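You operate a simulated robot arm through the tools that you are given. There is no shell and no other tool.

The job below is to be done with a simulated robot arm. You get a single attempt, and the scene is never put back.

JOB
Swap the rack's orange module for the green one and check the rack.
Fine: switch the rack off first and on again after; the old module goes on the mat, the new one in its slot. Set down upright: what you pick out.

Only the result counts: the job must be done as asked and must still hold three seconds after the hand-in. Knocking over, shifting, dropping, spilling or breaking anything else fails it.

ROBOT AND FRAMES
A 6-joint arm with a fingered hand, fixed in place. Base frame: the origin is at the foot of the arm, x ahead of it, y to its left, z up; the work surface is at about z = 0.853. Units: m, degrees, N and s.
With the tool pointing down near the work surface it reaches from about 0.3 to 0.82 m from the base axis. Its first joint turns from -166.0 to 166.0 degrees. Payload 4 kg.
Tool frame: the origin (TCP) lies between the finger pads and is the grasp point; the fingertips stand 0.026 m ahead of it; z points along the fingers, y is the line along which they close. The gripper opens to 0.132 m. The gripper's body begins 0.073 m behind the TCP. The gripper is a hand of 5 fingers: y runs from the thumb to the fingers, the wrist lies at [0, 0, -0.239] in the tool frame, and closing takes about 1.5 s.
Orientation is that of the tool frame in the base frame, as [roll, pitch, yaw] about the fixed x, y, z axes, in that order (R = Rz(yaw) Ry(pitch) Rx(roll)). With the fingers straight down and closing along the base's y, the tool's x points along the base's -x, its y along +y and its z along -z.

CONTROLS
- The arm moves only by the tool play_rows. Its argument "rows" is one flat list of numbers, 6 for each row, row after row: the shift along the tool's x, y, z in units of 30 mm (1.0 is 30 mm), then the turn, a rotation vector about the tool's x, y, z in units of 5 degrees (1.0 is 5 degrees). In form: [tx, ty, tz, ax, ay, az, tx, ty, tz, ax, ay, az, ...]. A call has 1 to 20 rows; each row shifts and turns the commanded pose from where the row before left it, along the tool's axes as they then stand. "fingers" is the gripper command, from -1 (fully open) to 1 (shut), values between in proportion, set as the call begins (left out, the last holds). A call with a number of a shift or a turn outside -1 to 1 is refused whole. A row lasts 0.2 s, in which the tool goes at most 0.05 m and 8.6 degrees; a call with a longer step from one row to the next is refused whole, and so is a gripper value outside its range. A pose out of reach is approached as far as the arm can. The call stops where the force on the tool passes 70 N (or 10 N more than at its start, if that is more) or the arm is blocked; 0.2 s more then pass. Each finger travels about 0.045 m/s and halts on what it meets, pressing with about 21 N; the grip force reading is that of the motor and also rises with nothing between the fingers. The clock runs only during rows and for 0.2 s after the last one: add rows that do not move to give the fingers time. The reply holds the time, the measured pose of the TCP, the force on the tool along the base axes, the opening and the grip force, in the units named above and with some noise, with the torque about the TCP (base axes, N m) and any sound that the robot's microphone picked up.
- Cameras (640 x 400 px; columns grow to the right, rows downward): "scene" is fixed at [0.4001, -0.5069, 1.6143]; the picture's right is [0.55, -0.84, 0.00], its down [-0.74, -0.48, -0.48] and it looks along [0.40, 0.26, -0.88] (base axes); focal length 266 px, centre (320, 200). "wrist" rides on the gripper at [0.084, 0.002, -0.097] in the tool frame; the picture's right is [-0.02, 1.00, 0.00], its down [-0.75, -0.02, -0.66] and it looks along [-0.66, -0.01, 0.75] (tool axes); focal length 270 px, centre (320, 200).
- grab_frame(camera): a new picture of that camera. No time passes.
- move_fingers(finger1, finger2, finger3, finger4, thumb_bend): sets how far each is bent, from 0 (flat) to 100 (curled in); at 30 the hand is open as for a grip, at 70 the pads meet at the TCP. One left out holds its place. A second passes; each finger stops where it meets its share of the squeeze, and holds until it gets a number again. A gripper value or a shape takes the hand back. It gives what a move gives, with no picture; readings hold the bend of each and the force on the fingers (four entries, about 0 where the hand has none), thumb and palm.
- preshape(shape): the hand has 5 fingers and takes this shape, open, in about a second: jaw (thumb against the fingers, like two jaws); tri (thumb and two fingers); tip (a fingertip pinch); poke (one finger out to press); point (the index stretched); flat (the hand flat); cup (the hand cupped); fist (a fist). The gripper value then closes the fingers along that shape, each until it touches; the sizes above hold for jaw. It gives what a move gives, with no picture.
- locate(camera, pixels): for up to 12 pixels [column, row] of the newest picture of that camera ("zoom" is the newest enlarged one), the place [x, y, z] in the base frame of the surface seen there, good to about 0.003 m, but the place of the scene camera against the robot may be out by one fixed shift of up to 0.018 m in any direction. No time passes.
- enlarge(camera, box): a new picture of the part [left, top, right, bottom] of that camera's present view, enlarged. No time passes.
- sign_off(): hands the job in; it is judged then, once.

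Open the gripper and draw the arm clear of the work before you hand the job in, unless the task says otherwise.

The tools are called after "Request:" as a command line: name --argument value ..., lists and objects as JSON in quotes. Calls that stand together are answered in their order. play_rows: Moves the arm, as the interface text tells. Its arguments: {"type":"object","properties":{"rows":{"type":"array","items":{"type":"number"}},"fingers":{"type":"number"}},"required":["rows"]} The other tools are called the same way: preshape (shape) gives the hand a shape; move_fingers (finger1, finger2, finger3, finger4, thumb_bend) moves the fingers one by one; grab_frame (camera) takes a picture; locate (camera, pixels) gives the place of the surface under pixels of a picture; enlarge (camera, box) takes an enlarged picture of a part of a camera's view; sign_off () hands the job in.

At the start:

```text
time_s: 0.0
position: [0.5465, 0.0149, 1.1424]
tcp_rot: [-179.9, 0.0, -180.0]
force: [0.1, 0.1, -0.3]
ft_torque: [0.0, -0.01, 0.07]
width: 0.1318
grip_force: 0.1
shape: jaw
bend: [30.0, 30.0, 30.0, 30.0, 30.0]
finger forces: [0.0, 0.0, 0.0, 0.0, 0.0, 0.0]
```

scene: 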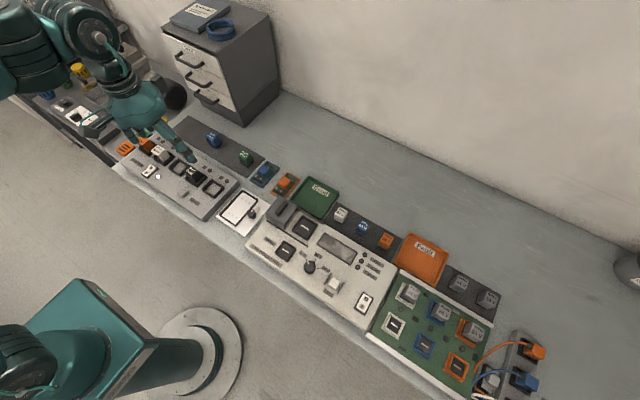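
wrist: 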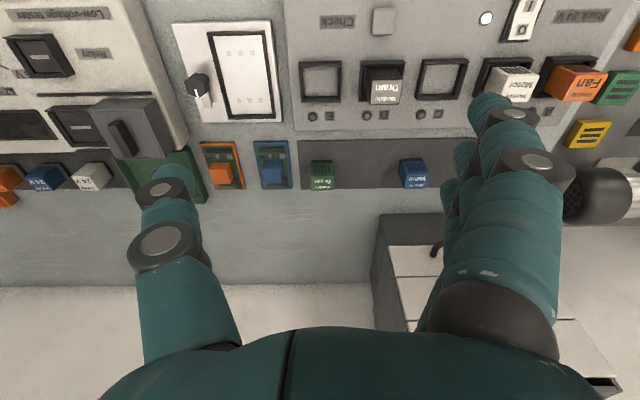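

The scene shows a rack at around (185,175) with modules, and a strip of spare modules at (210,140)-(245,158). I enlarge these to read labels.

Request:
enlarge --camera "scene" --box '[90, 100, 310, 238]'

Request:
enlarge --camera "wrist" --box '[280, 0, 640, 225]'

Request:
enlarge --camera "wrist" --box '[0, 0, 320, 200]'

Request:
enlarge --camera "scene" --box '[0, 50, 160, 180]'

```text
2.90 times, centred on (200, 169) of scene
```

zoom: 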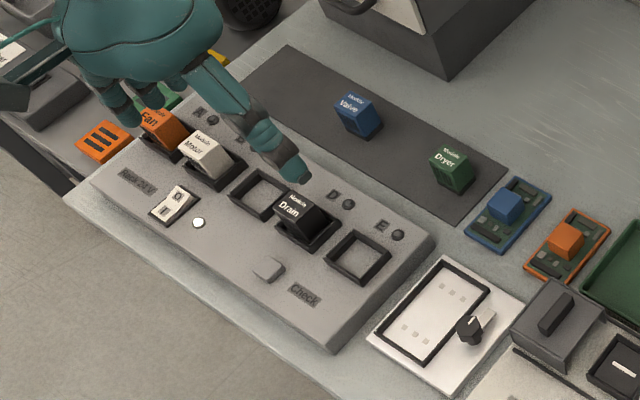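

```text
1.78 times, centred on (460, 112) of wrist
```

zoom: 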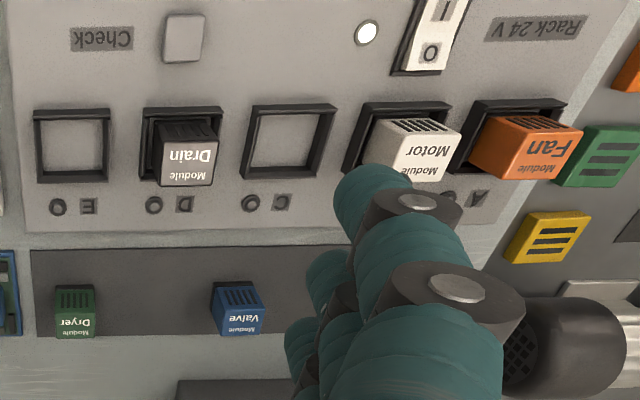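

```text
2.00 times, centred on (160, 100) of wrist
```

zoom: 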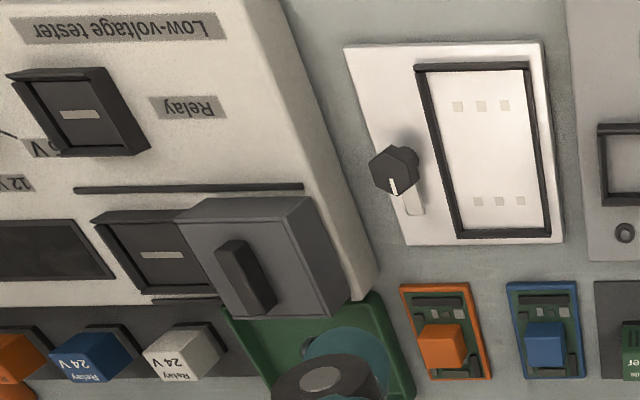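

```text
3.08 times, centred on (80, 115) of scene
```

zoom: 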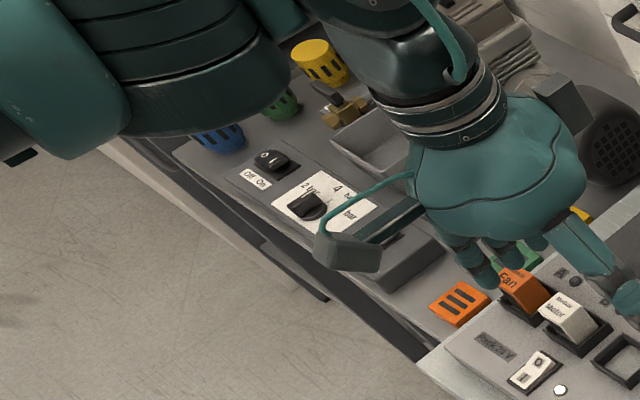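

The rack holds Fan (orange, slot A), Motor (B), Drain (D), with C and E empty; the green Dryer and blue Valve lie on the dark mat. I get the places of these in the wrist picture.

Request:
enlarge --camera "wrist" --box '[280, 0, 640, 225]'

Request:
locate --camera "zoom" --pixels '[[75, 330], [70, 295], [240, 325], [540, 165], [530, 125], [420, 165], [187, 175], [445, 10], [430, 52], [183, 40], [367, 33], [292, 140]]'

Request:
locate --camera "scene" --pixels '[[144, 147], [160, 155], [179, 165], [192, 175], [213, 187], [153, 169], [149, 173], [158, 176], [182, 192], [246, 154], [214, 135], [205, 120]]'

```text
1.78 times, centred on (460, 112) of wrist
```

zoom: 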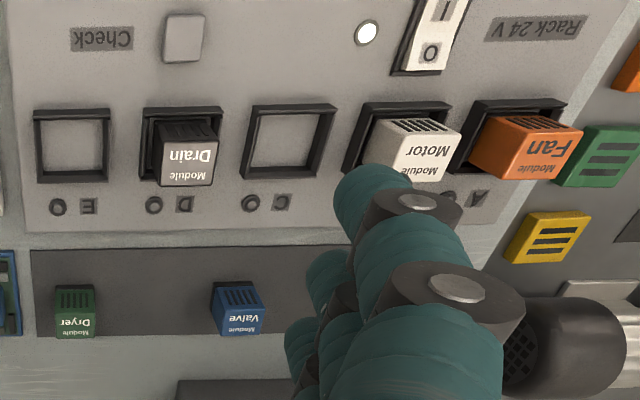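

```text
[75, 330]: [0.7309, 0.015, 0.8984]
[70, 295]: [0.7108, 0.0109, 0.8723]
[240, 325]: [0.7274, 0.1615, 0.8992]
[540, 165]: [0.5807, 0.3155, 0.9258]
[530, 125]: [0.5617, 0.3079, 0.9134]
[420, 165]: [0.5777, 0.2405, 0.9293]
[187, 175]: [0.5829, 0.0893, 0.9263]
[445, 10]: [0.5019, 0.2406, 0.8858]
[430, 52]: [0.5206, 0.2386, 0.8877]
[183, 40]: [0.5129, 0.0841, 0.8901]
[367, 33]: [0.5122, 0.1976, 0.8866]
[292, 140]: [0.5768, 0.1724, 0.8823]
```

```text
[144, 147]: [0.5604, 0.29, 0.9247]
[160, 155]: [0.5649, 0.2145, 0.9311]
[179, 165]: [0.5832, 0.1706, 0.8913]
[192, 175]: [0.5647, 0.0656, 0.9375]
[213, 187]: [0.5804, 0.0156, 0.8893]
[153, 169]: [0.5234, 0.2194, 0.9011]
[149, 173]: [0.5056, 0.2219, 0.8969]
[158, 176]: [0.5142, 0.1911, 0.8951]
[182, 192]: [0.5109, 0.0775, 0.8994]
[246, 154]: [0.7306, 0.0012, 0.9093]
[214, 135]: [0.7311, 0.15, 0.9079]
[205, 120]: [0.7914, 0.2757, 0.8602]
```

The slots lie about 75 mm apart at x≈0.58, with the switch near (0.51, 0.24) and Check near (0.513, 0.084). I draw back and to the left for a clear view of the rack's left side.

Request:
play_rows --rows '[0.7, 0.9, 0, 0, 0, 0, 0.7, 0.9, 0, 0, 0, 0, 0.7, 0.9, 0, 0, 0, 0, 0.7, 0.9, 0, 0, 0, 0, 0.7, 0.9, 0, 0, 0, 0, 0.7, 0.9, 0, 0, 0, 0, 0.7, 0.9, 0, 0, 0, 0]'

Request:
grab_frame --camera "wrist"

Request:
enlarge --camera "scene" --box '[100, 100, 260, 230]'

```text
time_s: 1.6
position: [0.3968, 0.2042, 1.1455]
tcp_rot: [180.0, 0.0, 179.9]
force: [-0.3, 0.6, -0.3]
ft_torque: [-0.01, -0.01, 0.04]
width: 0.1316
grip_force: 0.1
shape: jaw
bend: [30.0, 30.0, 30.0, 30.0, 30.0]
finger forces: [0.0, 0.0, 0.0, 0.1, 0.0, 0.0]
```

```text
taken
```

wrist: 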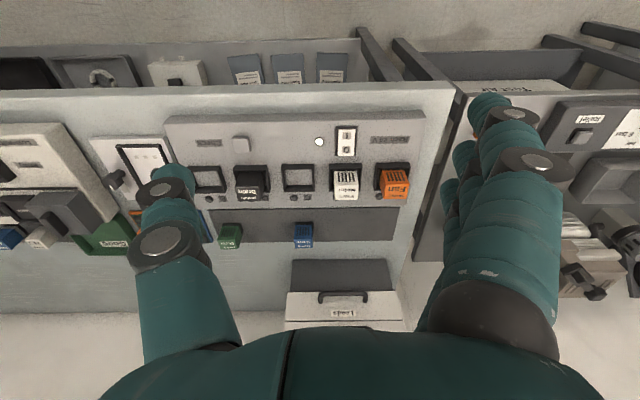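

```text
3.08 times, centred on (180, 165) of scene
```

zoom: 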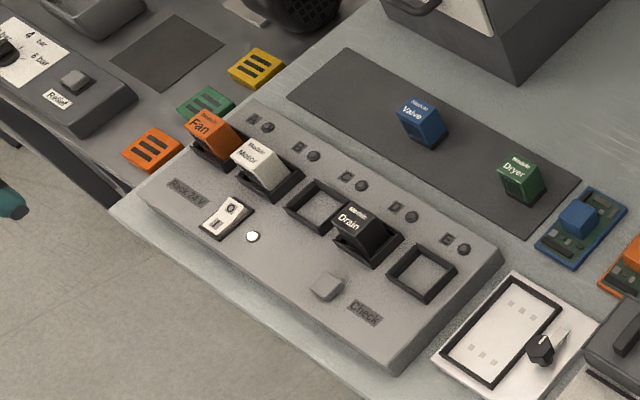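

Now the whole rack is in the wrist view at (160-430, 110-245). I enlarge it for detail.

Request:
enlarge --camera "wrist" --box '[270, 110, 430, 210]'

Request:
locate --camera "wrist" --pixels '[[396, 193], [381, 193], [410, 193], [396, 175], [345, 193], [334, 193], [357, 193], [346, 133], [346, 148], [319, 142], [230, 243], [303, 243]]'

Request:
enlarge --camera "wrist" --box '[180, 120, 340, 260]'

```text
4.00 times, centred on (350, 160) of wrist
```

zoom: 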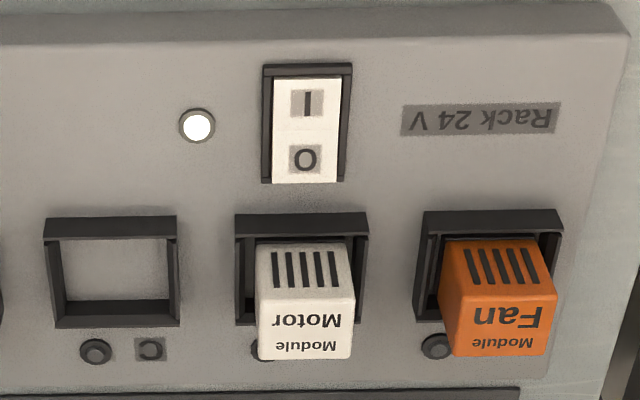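

```text
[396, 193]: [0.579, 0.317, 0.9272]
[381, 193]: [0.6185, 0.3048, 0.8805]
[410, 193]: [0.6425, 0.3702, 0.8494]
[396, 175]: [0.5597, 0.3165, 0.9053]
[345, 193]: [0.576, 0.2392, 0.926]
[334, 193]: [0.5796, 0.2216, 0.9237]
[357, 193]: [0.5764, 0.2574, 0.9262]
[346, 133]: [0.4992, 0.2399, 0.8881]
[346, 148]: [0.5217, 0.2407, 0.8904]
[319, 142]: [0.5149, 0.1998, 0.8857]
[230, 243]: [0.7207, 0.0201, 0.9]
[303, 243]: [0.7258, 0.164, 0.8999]
```

```text
2.86 times, centred on (260, 190) of wrist
```

zoom: 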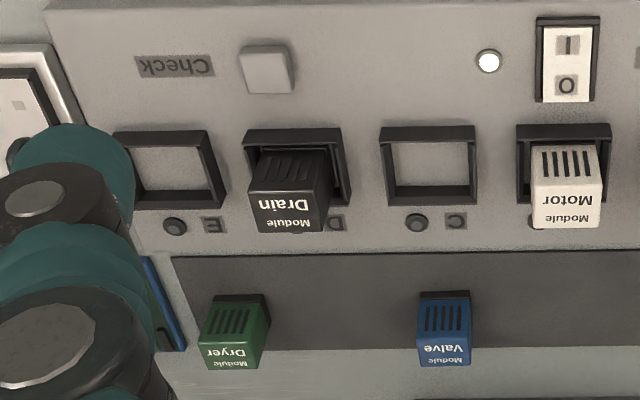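

The switch's I side is down (rack on, lamp lit) with its O end raised towards +x. I take the poke shape here in free air and look at where the fingertip is.

Request:
preshape --shape "poke"

Request:
grab_frame --camera "wrist"

Request:
grab_frame --camera "scene"

```text
time_s: 2.5
position: [0.3978, 0.2041, 1.1451]
tcp_rot: [179.9, -0.1, 179.9]
force: [-0.3, -0.2, 0.9]
ft_torque: [0.0, 0.01, 0.03]
width: 0.0001
grip_force: 0.0
shape: poke
bend: [100.0, 100.0, 100.0, 100.0, 47.0]
finger forces: [0.0, 0.0, 0.0, 0.0, 0.0, 0.1]
```

```text
taken
```

wrist: 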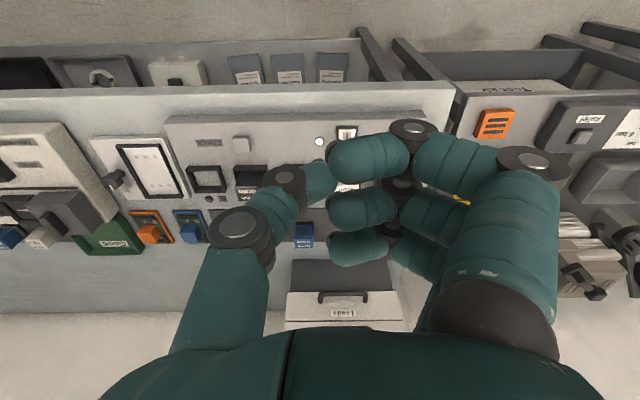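

```text
taken
```

scene: 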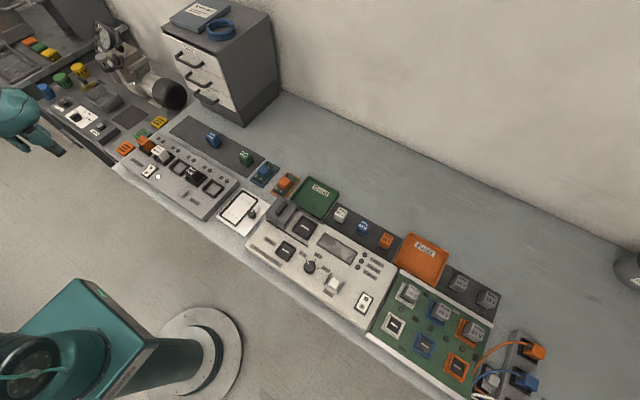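

In poke all four fingers curl and the thumb (tip near (318,180)) sticks out. I compare with the point shape.

Request:
preshape --shape "point"

Request:
grab_frame --camera "wrist"

Request:
enlarge --camera "scene" --box '[0, 70, 120, 170]'

```text
time_s: 3.4
position: [0.3981, 0.2029, 1.1438]
tcp_rot: [180.0, 0.0, 180.0]
force: [-0.2, -0.4, 0.7]
ft_torque: [0.04, -0.02, -0.01]
width: 0.126
grip_force: 0.1
shape: point
bend: [28.0, 100.0, 100.0, 100.0, 55.0]
finger forces: [0.1, 0.1, 0.1, 0.0, 0.0, 0.0]
```

```text
taken
```

wrist: 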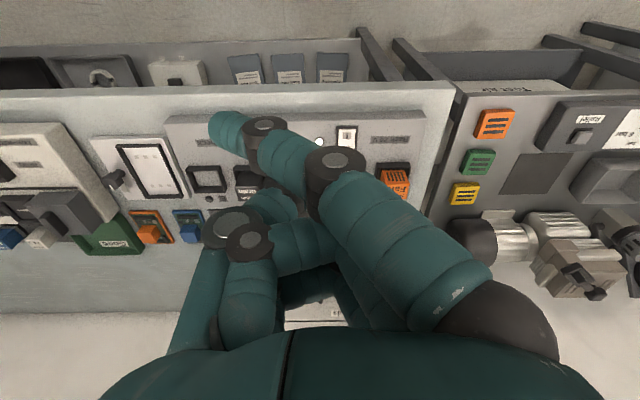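

```text
4.00 times, centred on (60, 120) of scene
```

zoom: 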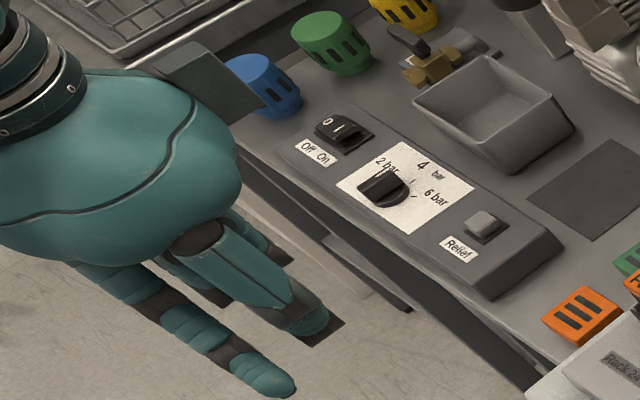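

Point stretches one finger with its tip near (222,125). I locate the fingertip and joints in the base frame.

Request:
locate --camera "wrist" --pixels '[[215, 122], [222, 130], [232, 128], [265, 130], [300, 150], [335, 165], [235, 215], [250, 240], [400, 220], [270, 210]]'

```text
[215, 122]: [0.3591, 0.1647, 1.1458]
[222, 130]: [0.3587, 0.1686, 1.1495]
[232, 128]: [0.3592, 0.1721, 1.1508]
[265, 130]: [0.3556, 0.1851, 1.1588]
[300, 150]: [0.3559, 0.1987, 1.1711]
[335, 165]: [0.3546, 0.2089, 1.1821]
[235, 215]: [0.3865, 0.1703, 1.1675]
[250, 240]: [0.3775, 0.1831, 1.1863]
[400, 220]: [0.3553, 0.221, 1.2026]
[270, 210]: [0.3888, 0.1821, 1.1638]
```

The pointing finger is slanted and offset from the TCP; I check the tip pinch shape, closed, as a better-centred presser.

Request:
preshape --shape "tip"

Request:
grab_frame --camera "wrist"

Request:
enlarge --camera "scene" --box '[0, 70, 120, 170]'

```text
time_s: 4.3
position: [0.3983, 0.2025, 1.143]
tcp_rot: [180.0, 0.1, 179.9]
force: [-0.1, 0.1, -0.7]
ft_torque: [-0.01, 0.0, -0.01]
width: 0.1322
grip_force: 0.1
shape: tip
bend: [0.0, 30.0, 30.0, 0.0, 30.0]
finger forces: [0.0, 0.0, 0.0, 0.0, 0.1, 0.0]
```

```text
taken
```

wrist: 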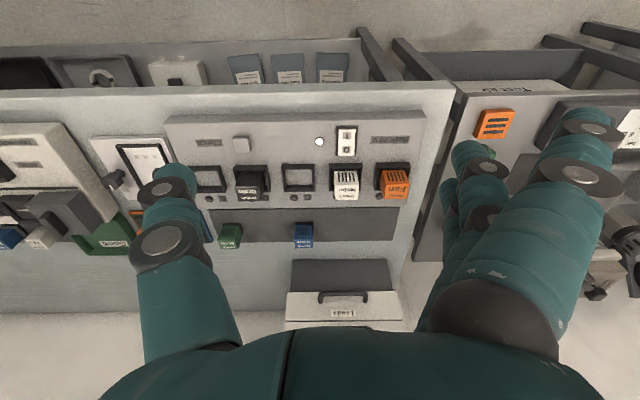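

```text
4.00 times, centred on (60, 120) of scene
```

zoom: 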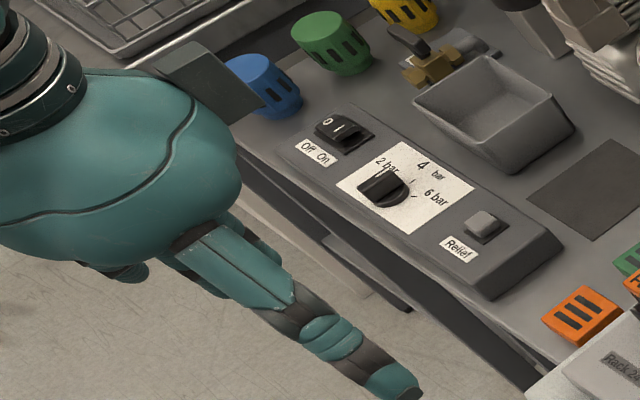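

Tip uses fingers 2 and 3 against the thumb with 1 and 4 flat. I close it in the air to see how the closed tips lie.

Request:
play_rows --rows '[0, 0, 0, 0, 0, 0, 0, 0, 0, 0, 0, 0, 0, 0, 0, 0, 0, 0, 0, 0, 0, 0, 0, 0, 0, 0, 0, 0, 0, 0, 0, 0, 0, 0, 0, 0, 0, 0, 0, 0, 0, 0, 0, 0, 0, 0, 0, 0]' --fingers 1

Request:
grab_frame --camera "wrist"

Request:
enlarge --camera "scene" --box '[0, 70, 120, 170]'

```text
time_s: 6.1
position: [0.3975, 0.2028, 1.1453]
tcp_rot: [179.9, 0.0, 180.0]
force: [0.1, 0.0, -0.5]
ft_torque: [-0.01, 0.02, -0.01]
width: 0.0
grip_force: 11.7
shape: tip
bend: [3.0, 63.0, 63.0, 3.0, 66.0]
finger forces: [0.0, 0.0, 0.1, 0.0, 0.0, 0.0]
```

```text
taken
```

wrist: 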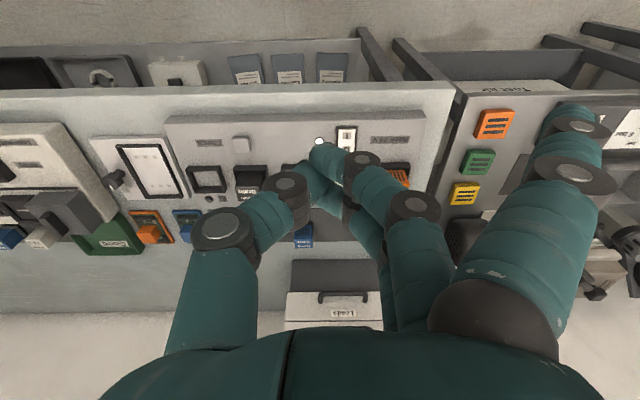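

```text
4.00 times, centred on (60, 120) of scene
```

zoom: 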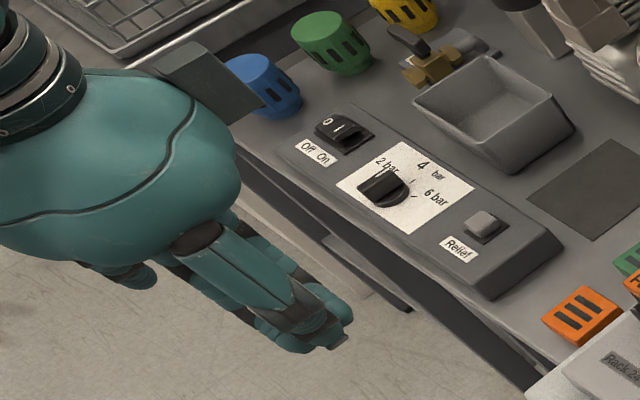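

The pinched tips are near (325,160); finger 1 stays stretched at (575,130). I locate these to get their heights.

Request:
locate --camera "wrist" --pixels '[[320, 150], [316, 160], [328, 155], [312, 180], [320, 200], [345, 190], [360, 160], [415, 207], [285, 185], [570, 112], [585, 127], [575, 172]]'

Request:
enlarge --camera "wrist" --box '[240, 120, 440, 245]'

```text
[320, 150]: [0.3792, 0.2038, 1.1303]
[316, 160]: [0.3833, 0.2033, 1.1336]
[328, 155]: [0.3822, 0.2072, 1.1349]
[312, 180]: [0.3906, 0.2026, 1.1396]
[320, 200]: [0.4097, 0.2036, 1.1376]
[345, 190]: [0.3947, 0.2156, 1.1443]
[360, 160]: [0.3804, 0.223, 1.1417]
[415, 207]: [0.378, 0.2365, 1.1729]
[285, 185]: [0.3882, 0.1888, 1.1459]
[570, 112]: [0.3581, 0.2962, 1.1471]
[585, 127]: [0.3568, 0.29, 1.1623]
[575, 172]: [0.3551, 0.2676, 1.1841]
```

```text
3.20 times, centred on (340, 182) of wrist
```

zoom: 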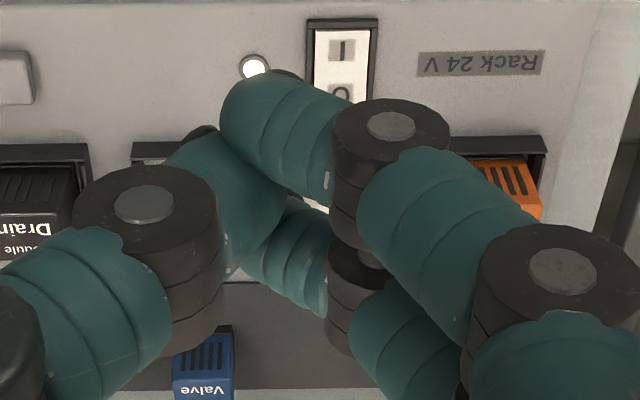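

The closed pinch is about 45 mm wide along tool x, too broad for the rocker end. I go back to poke and locate its protruding tip.

Request:
preshape --shape "poke"

Request:
enlarge --camera "wrist" --box '[200, 100, 520, 300]'

Request:
locate --camera "zoom" --pixels '[[245, 155], [230, 130], [215, 165], [250, 185], [275, 110], [300, 130], [340, 90], [270, 210], [265, 290], [170, 150], [385, 115], [430, 55]]'

Request:
enlarge --camera "scene" --box '[0, 70, 120, 170]'

```text
time_s: 7.0
position: [0.3977, 0.2033, 1.1447]
tcp_rot: [179.9, 0.0, 179.9]
force: [0.1, -0.6, -0.3]
ft_torque: [-0.01, 0.0, 0.0]
width: 0.0
grip_force: 0.1
shape: poke
bend: [100.0, 100.0, 100.0, 100.0, 47.0]
finger forces: [0.0, 0.0, 0.0, 0.0, 0.1, 0.1]
```

```text
2.00 times, centred on (360, 200) of wrist
```

zoom: 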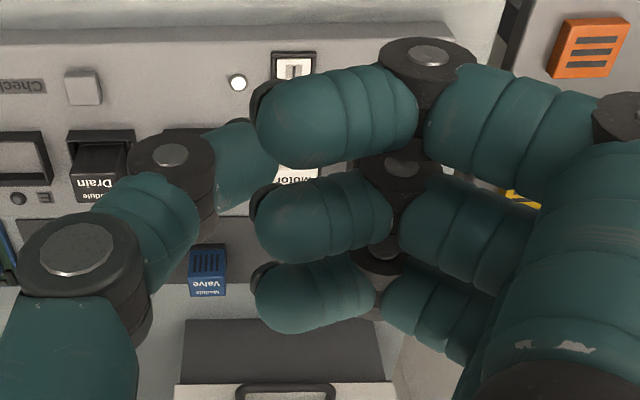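

```text
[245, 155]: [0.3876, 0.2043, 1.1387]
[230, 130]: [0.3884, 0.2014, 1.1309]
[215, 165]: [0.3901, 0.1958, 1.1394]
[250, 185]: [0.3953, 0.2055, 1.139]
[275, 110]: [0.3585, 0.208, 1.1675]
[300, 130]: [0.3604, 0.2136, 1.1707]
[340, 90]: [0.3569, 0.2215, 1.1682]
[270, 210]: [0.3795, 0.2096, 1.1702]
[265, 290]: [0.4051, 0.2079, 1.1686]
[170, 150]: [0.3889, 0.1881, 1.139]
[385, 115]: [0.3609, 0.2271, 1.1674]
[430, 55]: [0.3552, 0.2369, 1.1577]
```

```text
4.00 times, centred on (60, 120) of scene
```

zoom: 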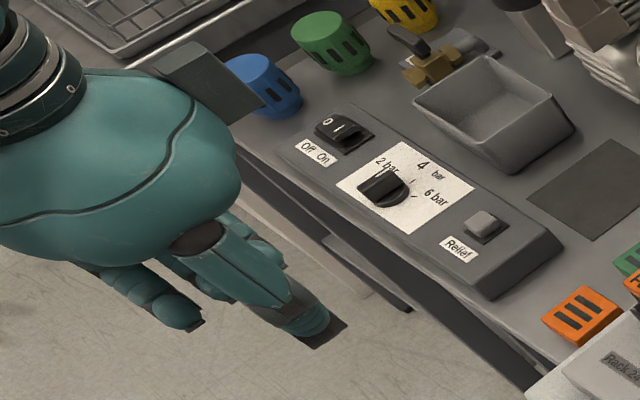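

In poke the thumb is the presser, but curled fingers beside it could touch the Motor module. I instead stretch only finger 4 (on the +x edge of the hand) so the rest of the hand stays on the robot's side.

Request:
move_fingers --finger1 100 --finger2 100 --finger3 100 --finger4 60 --thumb_bend 5

Request:
grab_frame --camera "wrist"

Request:
enlarge --camera "scene" --box '[0, 70, 120, 170]'

```text
time_s: 8.0
position: [0.3973, 0.2035, 1.1434]
tcp_rot: [180.0, 0.0, -180.0]
force: [-0.6, -0.1, 0.0]
ft_torque: [0.01, 0.0, 0.0]
width: 0.071
grip_force: 0.1
shape: fingers
bend: [100.0, 100.0, 100.0, 60.0, 6.0]
finger forces: [0.0, 0.1, 0.0, 0.1, 0.0, 0.0]
```

```text
taken
```

wrist: 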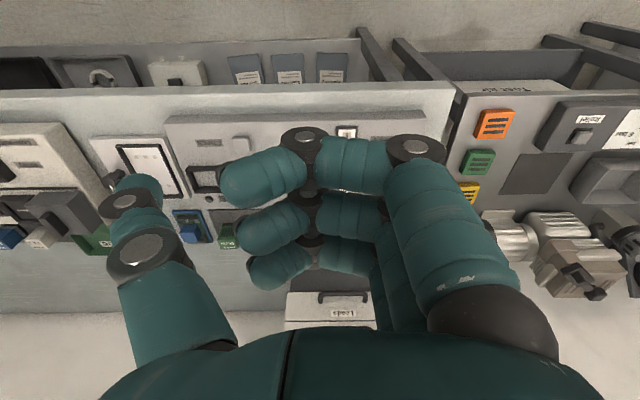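

```text
4.00 times, centred on (60, 120) of scene
```

zoom: 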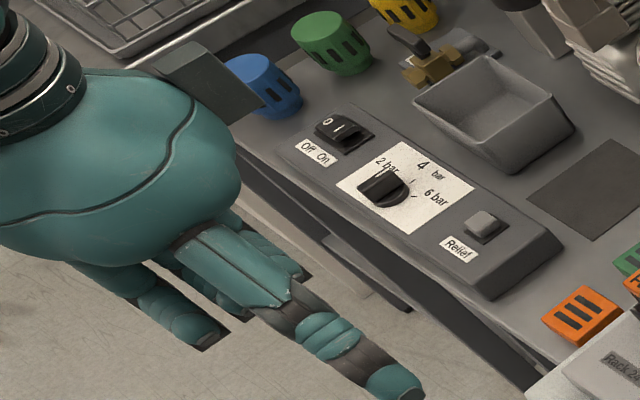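

Finger 4 lies hidden behind the curled ones. I move to a hover near the switch (tip well above the modules) and look from both cameras.

Request:
play_rows --rows '[-0.58, 0.244, 0.9, 0, 0, 0, -0.58, 0.244, 0.9, 0, 0, 0, -0.58, 0.244, 0.9, 0, 0, 0, -0.58, 0.244, 0.9, 0, 0, 0, -0.58, 0.244, 0.9, 0, 0, 0]'

Request:
grab_frame --camera "wrist"

Request:
enlarge --camera "scene" --box '[80, 90, 240, 220]'

```text
time_s: 9.2
position: [0.4877, 0.2367, 1.0083]
tcp_rot: [-180.0, 0.0, 180.0]
force: [0.5, 0.0, 0.0]
ft_torque: [-0.01, -0.04, 0.0]
width: 0.0707
grip_force: 0.1
shape: fingers
bend: [100.0, 100.0, 100.0, 60.0, 6.0]
finger forces: [0.1, 0.0, 0.1, 0.1, 0.0, 0.0]
```

```text
taken
```

wrist: 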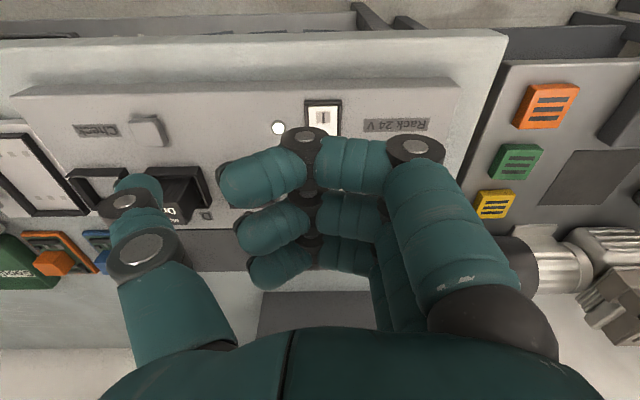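

```text
3.08 times, centred on (160, 155) of scene
```

zoom: 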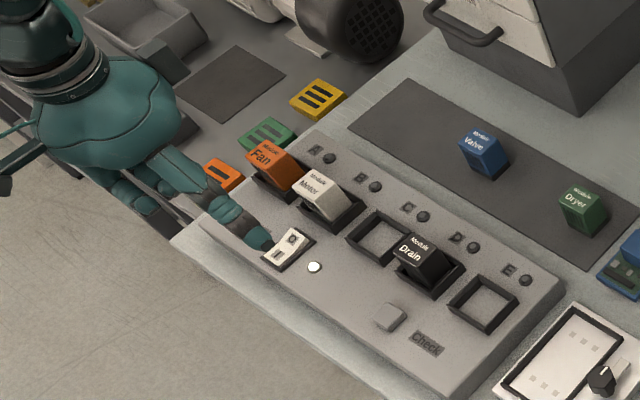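

Finger 4 can't be seen past the curled ones. I flatten fingers 1–3 to open the wrist camera's view of finger 4, bent at 66.

Request:
move_fingers --finger1 0 --finger2 0 --finger3 0 --finger4 66 --thumb_bend 0

Request:
grab_frame --camera "wrist"

Request:
enlarge --camera "wrist" --box '[220, 80, 460, 230]'

```text
time_s: 10.2
position: [0.4857, 0.2375, 1.0095]
tcp_rot: [180.0, -0.1, 179.9]
force: [0.0, 1.0, 0.0]
ft_torque: [-0.01, 0.01, 0.0]
width: 0.1833
grip_force: 0.0
shape: fingers
bend: [0.0, 0.0, 0.0, 66.0, 1.0]
finger forces: [0.0, 0.0, 0.0, 0.0, 0.1, 0.0]
```

```text
taken
```

wrist: 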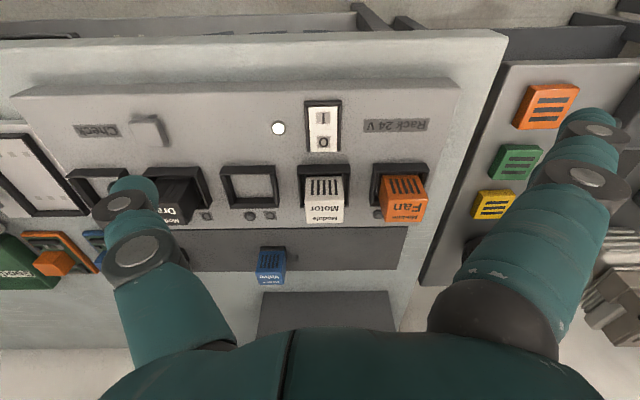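

```text
2.67 times, centred on (340, 155) of wrist
```

zoom: 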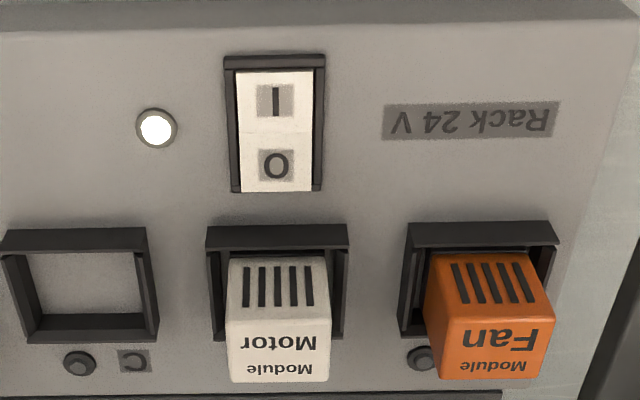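

Finger 4 isn't visible where I expected (about (320,243)). I test finger 3 alone to understand the layout.

Request:
move_fingers --finger1 0 --finger2 0 --finger3 66 --finger4 66 --thumb_bend 0

Request:
grab_frame --camera "wrist"

Request:
enlarge --camera "scene" --box '[60, 70, 220, 200]'

```text
time_s: 11.2
position: [0.4854, 0.2379, 1.0094]
tcp_rot: [179.9, 0.1, -180.0]
force: [-0.7, 0.8, -0.1]
ft_torque: [0.03, 0.02, 0.02]
width: 0.1831
grip_force: 0.0
shape: fingers
bend: [0.0, 0.0, 66.0, 66.0, 1.0]
finger forces: [0.0, 0.0, 0.0, 0.0, 0.0, 0.0]
```

```text
taken
```

wrist: 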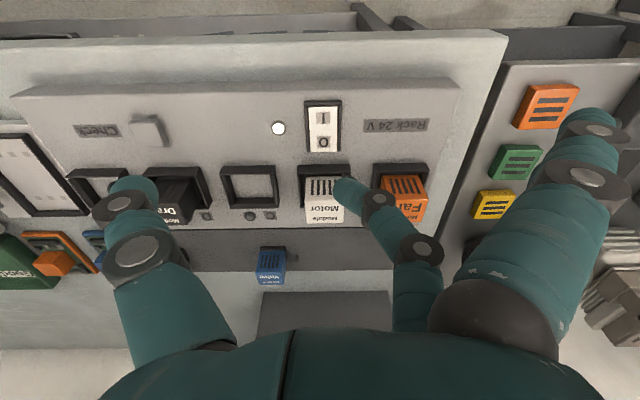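

```text
3.08 times, centred on (140, 135) of scene
```

zoom: 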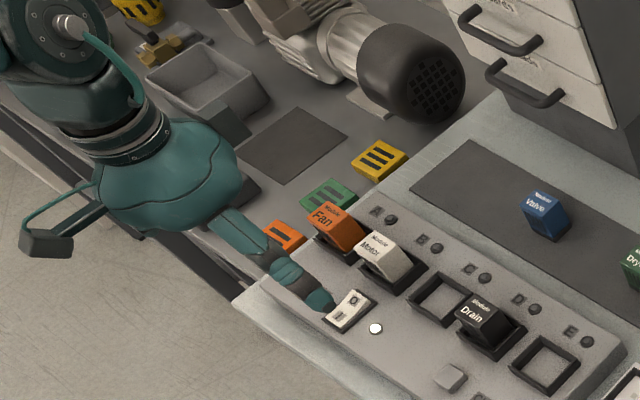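

Now a single bent finger shows, tip near (340,190). I locate its points.

Request:
locate --camera "wrist" --pixels '[[339, 182], [342, 190], [355, 192], [378, 200], [400, 228], [420, 250], [415, 300], [120, 190], [575, 115], [440, 270]]'

Request:
enlarge --camera "wrist" --box '[280, 90, 460, 210]'

Request:
locate --camera "zoom" --pixels '[[155, 188], [155, 160], [155, 90], [155, 45], [80, 300], [228, 300], [155, 440], [120, 440], [330, 340], [530, 340], [440, 300], [320, 420]]'

```text
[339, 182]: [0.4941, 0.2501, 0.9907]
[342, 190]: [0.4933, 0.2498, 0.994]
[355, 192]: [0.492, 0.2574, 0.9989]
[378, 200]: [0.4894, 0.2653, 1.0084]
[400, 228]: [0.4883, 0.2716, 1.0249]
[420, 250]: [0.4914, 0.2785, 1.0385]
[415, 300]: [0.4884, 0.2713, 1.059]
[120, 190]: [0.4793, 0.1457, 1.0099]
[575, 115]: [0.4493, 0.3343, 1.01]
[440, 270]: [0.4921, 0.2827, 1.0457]
```

```text
3.33 times, centred on (370, 150) of wrist
```

zoom: 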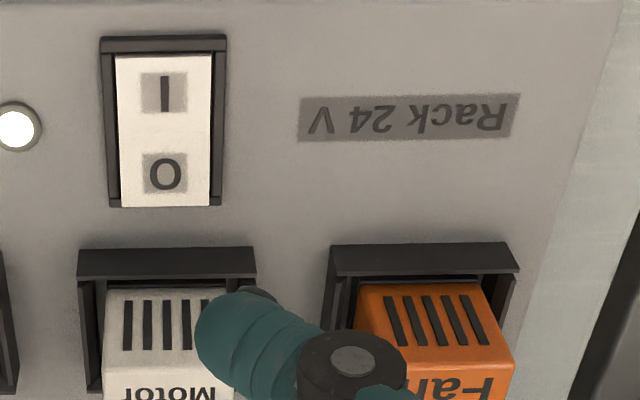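

```text
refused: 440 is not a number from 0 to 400
```

Finger 3 sits about 12 mm to +x of the TCP with its tip around y +8 mm. I locate the switch ends, slot frames and modules precisely from this near view.

Request:
locate --camera "zoom" --pixels '[[165, 200], [165, 175], [165, 95], [165, 60], [165, 42], [165, 215], [165, 250], [165, 272], [80, 262], [250, 262], [332, 257], [512, 257]]'

Request:
locate --camera "wrist" --pixels '[[325, 207], [325, 220], [307, 215], [343, 220], [398, 218], [385, 212], [420, 215], [325, 185], [400, 185], [248, 185], [148, 130], [278, 128]]'

```text
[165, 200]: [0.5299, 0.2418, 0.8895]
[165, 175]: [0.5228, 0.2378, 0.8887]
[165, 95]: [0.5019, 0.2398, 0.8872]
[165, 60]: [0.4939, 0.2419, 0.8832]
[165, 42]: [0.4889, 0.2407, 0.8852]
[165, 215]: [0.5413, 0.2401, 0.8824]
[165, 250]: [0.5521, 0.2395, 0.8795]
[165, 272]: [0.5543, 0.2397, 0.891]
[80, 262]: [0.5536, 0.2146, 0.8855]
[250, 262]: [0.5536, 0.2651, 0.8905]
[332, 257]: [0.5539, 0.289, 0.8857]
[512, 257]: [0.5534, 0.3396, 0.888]
```

```text
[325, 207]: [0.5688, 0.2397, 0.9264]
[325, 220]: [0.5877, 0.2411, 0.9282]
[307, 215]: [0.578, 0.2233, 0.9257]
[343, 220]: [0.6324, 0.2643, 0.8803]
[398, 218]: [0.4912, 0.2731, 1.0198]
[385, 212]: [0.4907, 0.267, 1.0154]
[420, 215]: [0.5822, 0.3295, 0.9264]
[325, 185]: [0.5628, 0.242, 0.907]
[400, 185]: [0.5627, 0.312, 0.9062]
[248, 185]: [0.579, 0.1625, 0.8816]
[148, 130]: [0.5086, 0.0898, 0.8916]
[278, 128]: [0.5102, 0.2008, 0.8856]
```

The rocker spans x 0.494–0.531 at y 0.24, its O end near x 0.525. I curl finger 4, keep finger 3 as presser, then shift above the O end and come down to about 15 mm above it.

Request:
move_fingers --finger1 0 --finger2 0 --finger3 66 --finger4 100 --thumb_bend 0

Request:
play_rows --rows '[-0.9, -0.2, 0, 0, 0, 0, 0, 0, 0.9, 0, 0, 0, 0, 0, 0.9, 0, 0, 0, 0, 0, 0.5, 0, 0, 0]'

Request:
grab_frame --camera "wrist"

Request:
enlarge --camera "wrist" --box '[240, 80, 480, 230]'

```text
time_s: 12.2
position: [0.487, 0.2376, 1.0086]
tcp_rot: [179.9, 0.0, -179.9]
force: [0.3, 0.4, 0.1]
ft_torque: [-0.01, 0.01, 0.0]
width: 0.1831
grip_force: 0.1
shape: fingers
bend: [0.0, 0.0, 66.0, 100.0, 1.0]
finger forces: [0.0, 0.0, 0.1, 0.0, 0.0, 0.1]
```

```text
time_s: 13.2
position: [0.5151, 0.2319, 0.9389]
tcp_rot: [179.9, -0.1, 179.9]
force: [-0.4, 0.3, 0.3]
ft_torque: [0.04, 0.01, 0.01]
width: 0.1834
grip_force: 0.1
shape: fingers
bend: [0.0, 0.0, 66.0, 100.0, 1.0]
finger forces: [0.0, 0.0, 0.1, 0.1, 0.1, 0.0]
```

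```text
taken
```

wrist: 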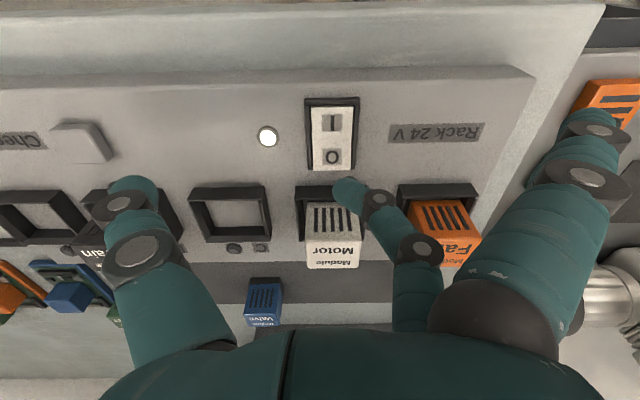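

```text
2.67 times, centred on (360, 155) of wrist
```

zoom: 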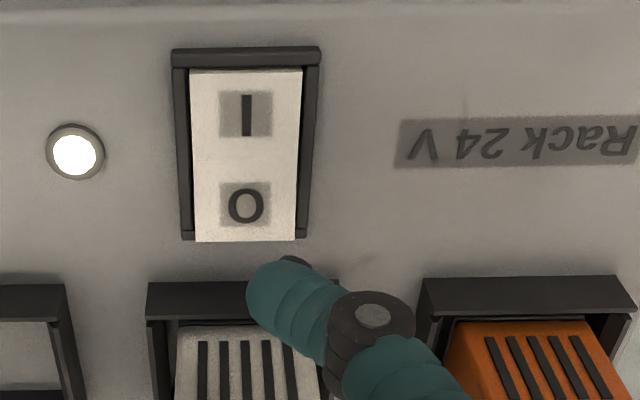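

The fingertip at zoom (275,285) should land near the O as it descends. I locate the tip to confirm its lateral place.

Request:
locate --camera "zoom" --pixels '[[260, 285], [275, 300], [290, 280], [295, 262], [300, 300], [375, 315], [255, 310], [245, 210], [245, 235], [75, 155]]'

```text
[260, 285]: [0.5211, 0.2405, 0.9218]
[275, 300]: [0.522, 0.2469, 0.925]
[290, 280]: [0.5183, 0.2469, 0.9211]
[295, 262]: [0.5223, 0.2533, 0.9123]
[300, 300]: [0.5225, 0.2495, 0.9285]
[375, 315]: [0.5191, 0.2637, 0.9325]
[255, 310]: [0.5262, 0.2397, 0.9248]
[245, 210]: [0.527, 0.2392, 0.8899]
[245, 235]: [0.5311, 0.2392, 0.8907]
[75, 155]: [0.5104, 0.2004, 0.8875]
```

The tip is near (0.527, 0.245) at about z 0.912. I shift 3 mm back and right, and go down about 18 mm gently.

Request:
play_rows --rows '[0.1, -0.13, 0, 0, 0, 0, 0, 0, 0.3, 0, 0, 0, 0, 0, 0.15, 0, 0, 0, 0, 0, 0.1, 0, 0, 0]'

Request:
enlarge --camera "wrist" --box '[240, 80, 480, 230]'

```text
time_s: 14.2
position: [0.5101, 0.2298, 0.9225]
tcp_rot: [-180.0, 0.0, 179.9]
force: [0.3, 0.5, 0.6]
ft_torque: [0.01, 0.0, -0.04]
width: 0.1834
grip_force: 0.0
shape: fingers
bend: [0.0, 0.0, 66.0, 100.0, 1.0]
finger forces: [0.0, 0.0, 0.0, 0.1, 0.1, 0.0]
```

```text
2.67 times, centred on (360, 155) of wrist
```

zoom: 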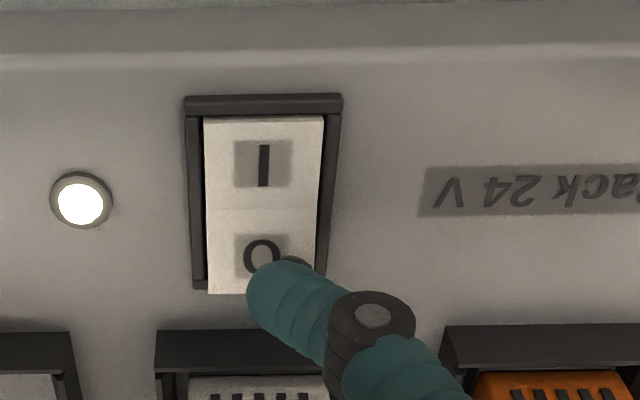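

The tip now hovers right over the O end. I press on down in small steps.

Request:
play_rows --rows '[0, -0.1, 0.1, 0, 0, 0, 0, 0, 0.1, 0, 0, 0, 0, 0, 0.07, 0, 0, 0]'

Request:
enlarge --camera "wrist" --box '[240, 80, 480, 230]'

```text
time_s: 15.0
position: [0.5113, 0.2278, 0.916]
tcp_rot: [179.8, 0.1, -180.0]
force: [2.7, 3.2, 8.1]
ft_torque: [0.18, -0.12, 0.0]
width: 0.1835
grip_force: 4.4
shape: fingers
bend: [0.0, 0.0, 68.0, 100.0, 1.0]
finger forces: [0.1, 0.0, 8.6, 0.0, 0.1, 0.0]
```

```text
2.67 times, centred on (360, 155) of wrist
```

zoom: 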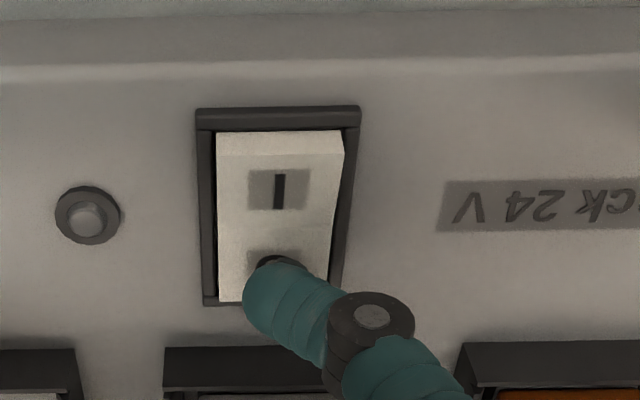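

The lamp at zoom (87,215) is dark now and the O end is down: the rack is off. I lift away and rise well clear.

Request:
play_rows --rows '[0, 0, -0.3, 0, 0, 0, 0.3, 0, -1, 0, 0, 0, 0.3, 0, -1, 0, 0, 0, 0.3, 0, -1, 0, 0, 0, 0, 0, -1, 0, 0, 0, 0, 0, -1, 0, 0, 0]'

Request:
preshape --shape "tip"

Request:
grab_frame --camera "wrist"

Request:
enlarge --camera "scene" --box '[80, 90, 300, 228]'

```text
time_s: 16.4
position: [0.4836, 0.2237, 1.0731]
tcp_rot: [-180.0, 0.0, -179.9]
force: [0.4, -0.2, -0.2]
ft_torque: [-0.03, -0.03, 0.05]
width: 0.1832
grip_force: 0.0
shape: fingers
bend: [0.0, 0.0, 66.0, 100.0, 1.0]
finger forces: [0.0, 0.1, 0.0, 0.0, 0.0, 0.0]
```

```text
time_s: 17.3
position: [0.4838, 0.224, 1.0729]
tcp_rot: [-179.9, 0.0, 179.9]
force: [-0.1, 0.3, 0.7]
ft_torque: [0.02, 0.0, 0.0]
width: 0.1318
grip_force: 0.0
shape: tip
bend: [0.0, 30.0, 30.0, 0.0, 30.0]
finger forces: [0.0, 0.1, 0.0, 0.1, 0.0, 0.1]
```

```text
taken
```

wrist: 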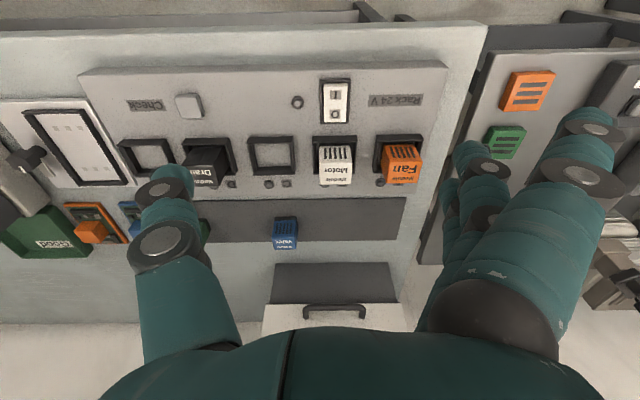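

```text
2.90 times, centred on (190, 159) of scene
```

zoom: 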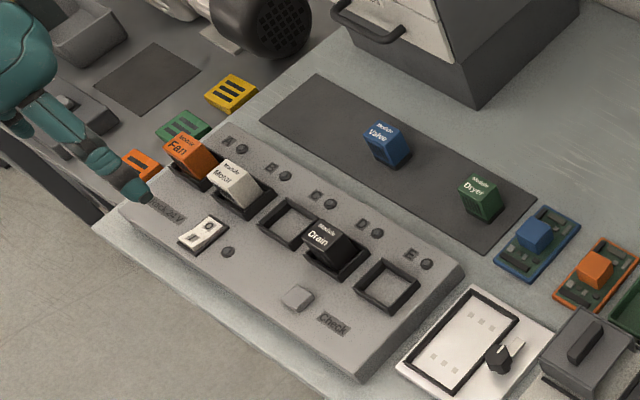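

The rack stays off. I locate the mat's edges and both mat modules.

Request:
locate --camera "wrist" --pixels '[[404, 198], [396, 239], [340, 200], [340, 240], [230, 201], [230, 240], [285, 241], [285, 222], [276, 240], [296, 240], [401, 180], [337, 180]]'

Request:
locate --camera "scene" --pixels '[[244, 156], [188, 117], [265, 160], [247, 187], [167, 144], [211, 134], [246, 154]]'

```text
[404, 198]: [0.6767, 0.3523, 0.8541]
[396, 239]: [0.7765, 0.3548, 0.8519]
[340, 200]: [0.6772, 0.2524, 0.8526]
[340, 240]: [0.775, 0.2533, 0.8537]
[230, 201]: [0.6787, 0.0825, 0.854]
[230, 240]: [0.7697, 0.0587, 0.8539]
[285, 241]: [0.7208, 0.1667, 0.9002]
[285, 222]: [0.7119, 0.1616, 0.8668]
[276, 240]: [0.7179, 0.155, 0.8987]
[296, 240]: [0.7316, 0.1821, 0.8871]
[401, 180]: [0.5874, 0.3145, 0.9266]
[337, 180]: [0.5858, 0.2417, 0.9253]
```

```text
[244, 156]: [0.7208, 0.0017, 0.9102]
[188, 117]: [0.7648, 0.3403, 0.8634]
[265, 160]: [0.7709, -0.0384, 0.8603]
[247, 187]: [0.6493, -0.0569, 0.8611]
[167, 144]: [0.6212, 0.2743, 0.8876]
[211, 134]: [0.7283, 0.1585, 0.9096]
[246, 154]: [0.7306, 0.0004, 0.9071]
```

The mat spans x 0.675–0.777, y about -0.03 to 0.355. I turn the hand 90° so it closes along base x, keeping clear of the neighbouring Motor module.

Request:
play_rows --rows '[0, 0, 0, 0, 0, -1, 0, 0, 0, 0, 0, -1, 0, 0, 0, 0, 0, -1, 0, 0, 0, 0, 0, -1, 0, 0, 0, 0, 0, -1, 0, 0, 0, 0, 0, -1, 0, 0, 0, 0, 0, -1, 0, 0, 0, 0, 0, -1, 0, 0, 0, 0, 0, -1, 0, 0, 0, 0, 0, -1, 0, 0, 0, 0, 0, -1, 0, 0, 0, 0, 0, -1, 0, 0, 0, 0, 0, -1, 0, 0, 0, 0, 0, -1, 0, 0, 0, 0, 0, -1, 0, 0, 0, 0, 0, -1, 0, 0, 0, 0, 0, -1, 0, 0, 0, 0, 0, -1]'

Request:
grab_frame --camera "wrist"

```text
time_s: 21.1
position: [0.4837, 0.2267, 1.0728]
tcp_rot: [-180.0, 0.0, -89.9]
force: [-0.1, 1.2, -0.1]
ft_torque: [0.02, -0.02, 0.0]
width: 0.1321
grip_force: 0.0
shape: tip
bend: [0.0, 30.0, 30.0, 0.0, 30.0]
finger forces: [0.1, 0.0, 0.1, 0.0, 0.0, 0.0]
```

```text
taken
```

wrist: 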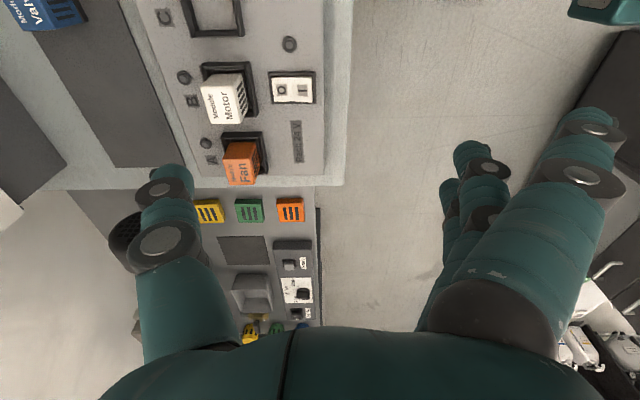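

Tool y now points to -x and tool x to -y. I move over the Fan module, TCP about z 1.03.

Request:
play_rows --rows '[-0.73, -0.8, 0.3, 0, 0, 0, -0.73, -0.8, 0.3, 0, 0, 0, -0.73, -0.8, 0.3, 0, 0, 0, -0.73, -0.8, 0.3, 0, 0, 0, 0, 0, 0, 0, 0, 0]'

Request:
grab_frame --camera "wrist"

Request:
enlarge --camera "wrist" --box '[200, 70, 440, 220]'

Request:
enlarge --camera "scene" --box '[80, 70, 240, 200]'

```text
time_s: 22.3
position: [0.58, 0.3164, 1.0365]
tcp_rot: [180.0, 0.0, -90.0]
force: [0.2, -0.3, -0.2]
ft_torque: [0.02, 0.01, 0.07]
width: 0.1318
grip_force: 0.1
shape: tip
bend: [0.0, 30.0, 30.0, 0.0, 30.0]
finger forces: [0.1, 0.1, 0.0, 0.0, 0.1, 0.0]
```

```text
taken
```

wrist: 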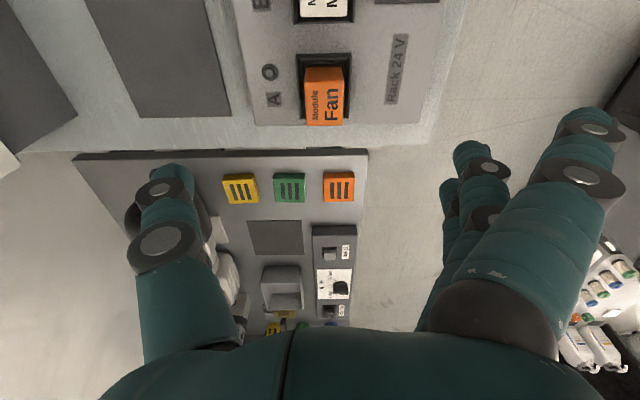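

```text
2.67 times, centred on (320, 145) of wrist
```

zoom: 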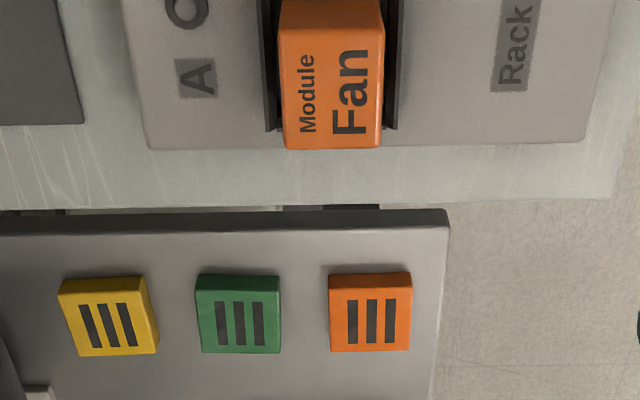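

```text
3.08 times, centred on (160, 135) of scene
```

zoom: 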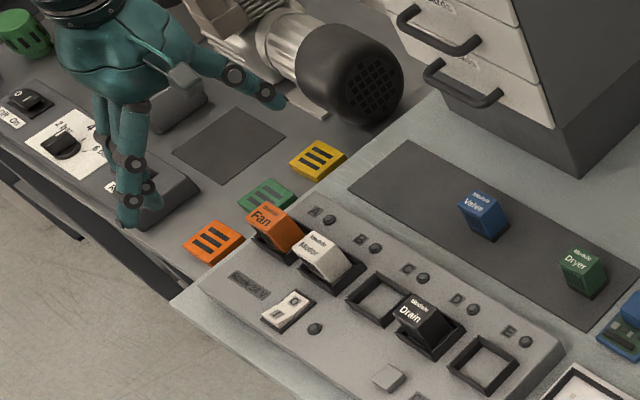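

The Fan sits at zoom (330,90). I locate its top face for exact centring.

Request:
locate --camera "wrist" --pixels '[[308, 122], [341, 122], [308, 108], [343, 108], [325, 112], [325, 100], [325, 72], [310, 72], [342, 72], [325, 123], [297, 100], [351, 100]]'

```text
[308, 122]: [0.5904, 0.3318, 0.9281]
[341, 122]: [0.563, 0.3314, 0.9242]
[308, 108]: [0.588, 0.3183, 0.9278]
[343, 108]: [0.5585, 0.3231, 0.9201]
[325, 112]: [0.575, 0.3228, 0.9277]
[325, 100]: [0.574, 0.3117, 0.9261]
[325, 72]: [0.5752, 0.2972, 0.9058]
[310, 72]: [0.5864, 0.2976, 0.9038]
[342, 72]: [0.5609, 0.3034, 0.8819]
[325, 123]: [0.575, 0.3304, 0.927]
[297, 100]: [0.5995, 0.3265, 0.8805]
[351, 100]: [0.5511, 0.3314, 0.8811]
```

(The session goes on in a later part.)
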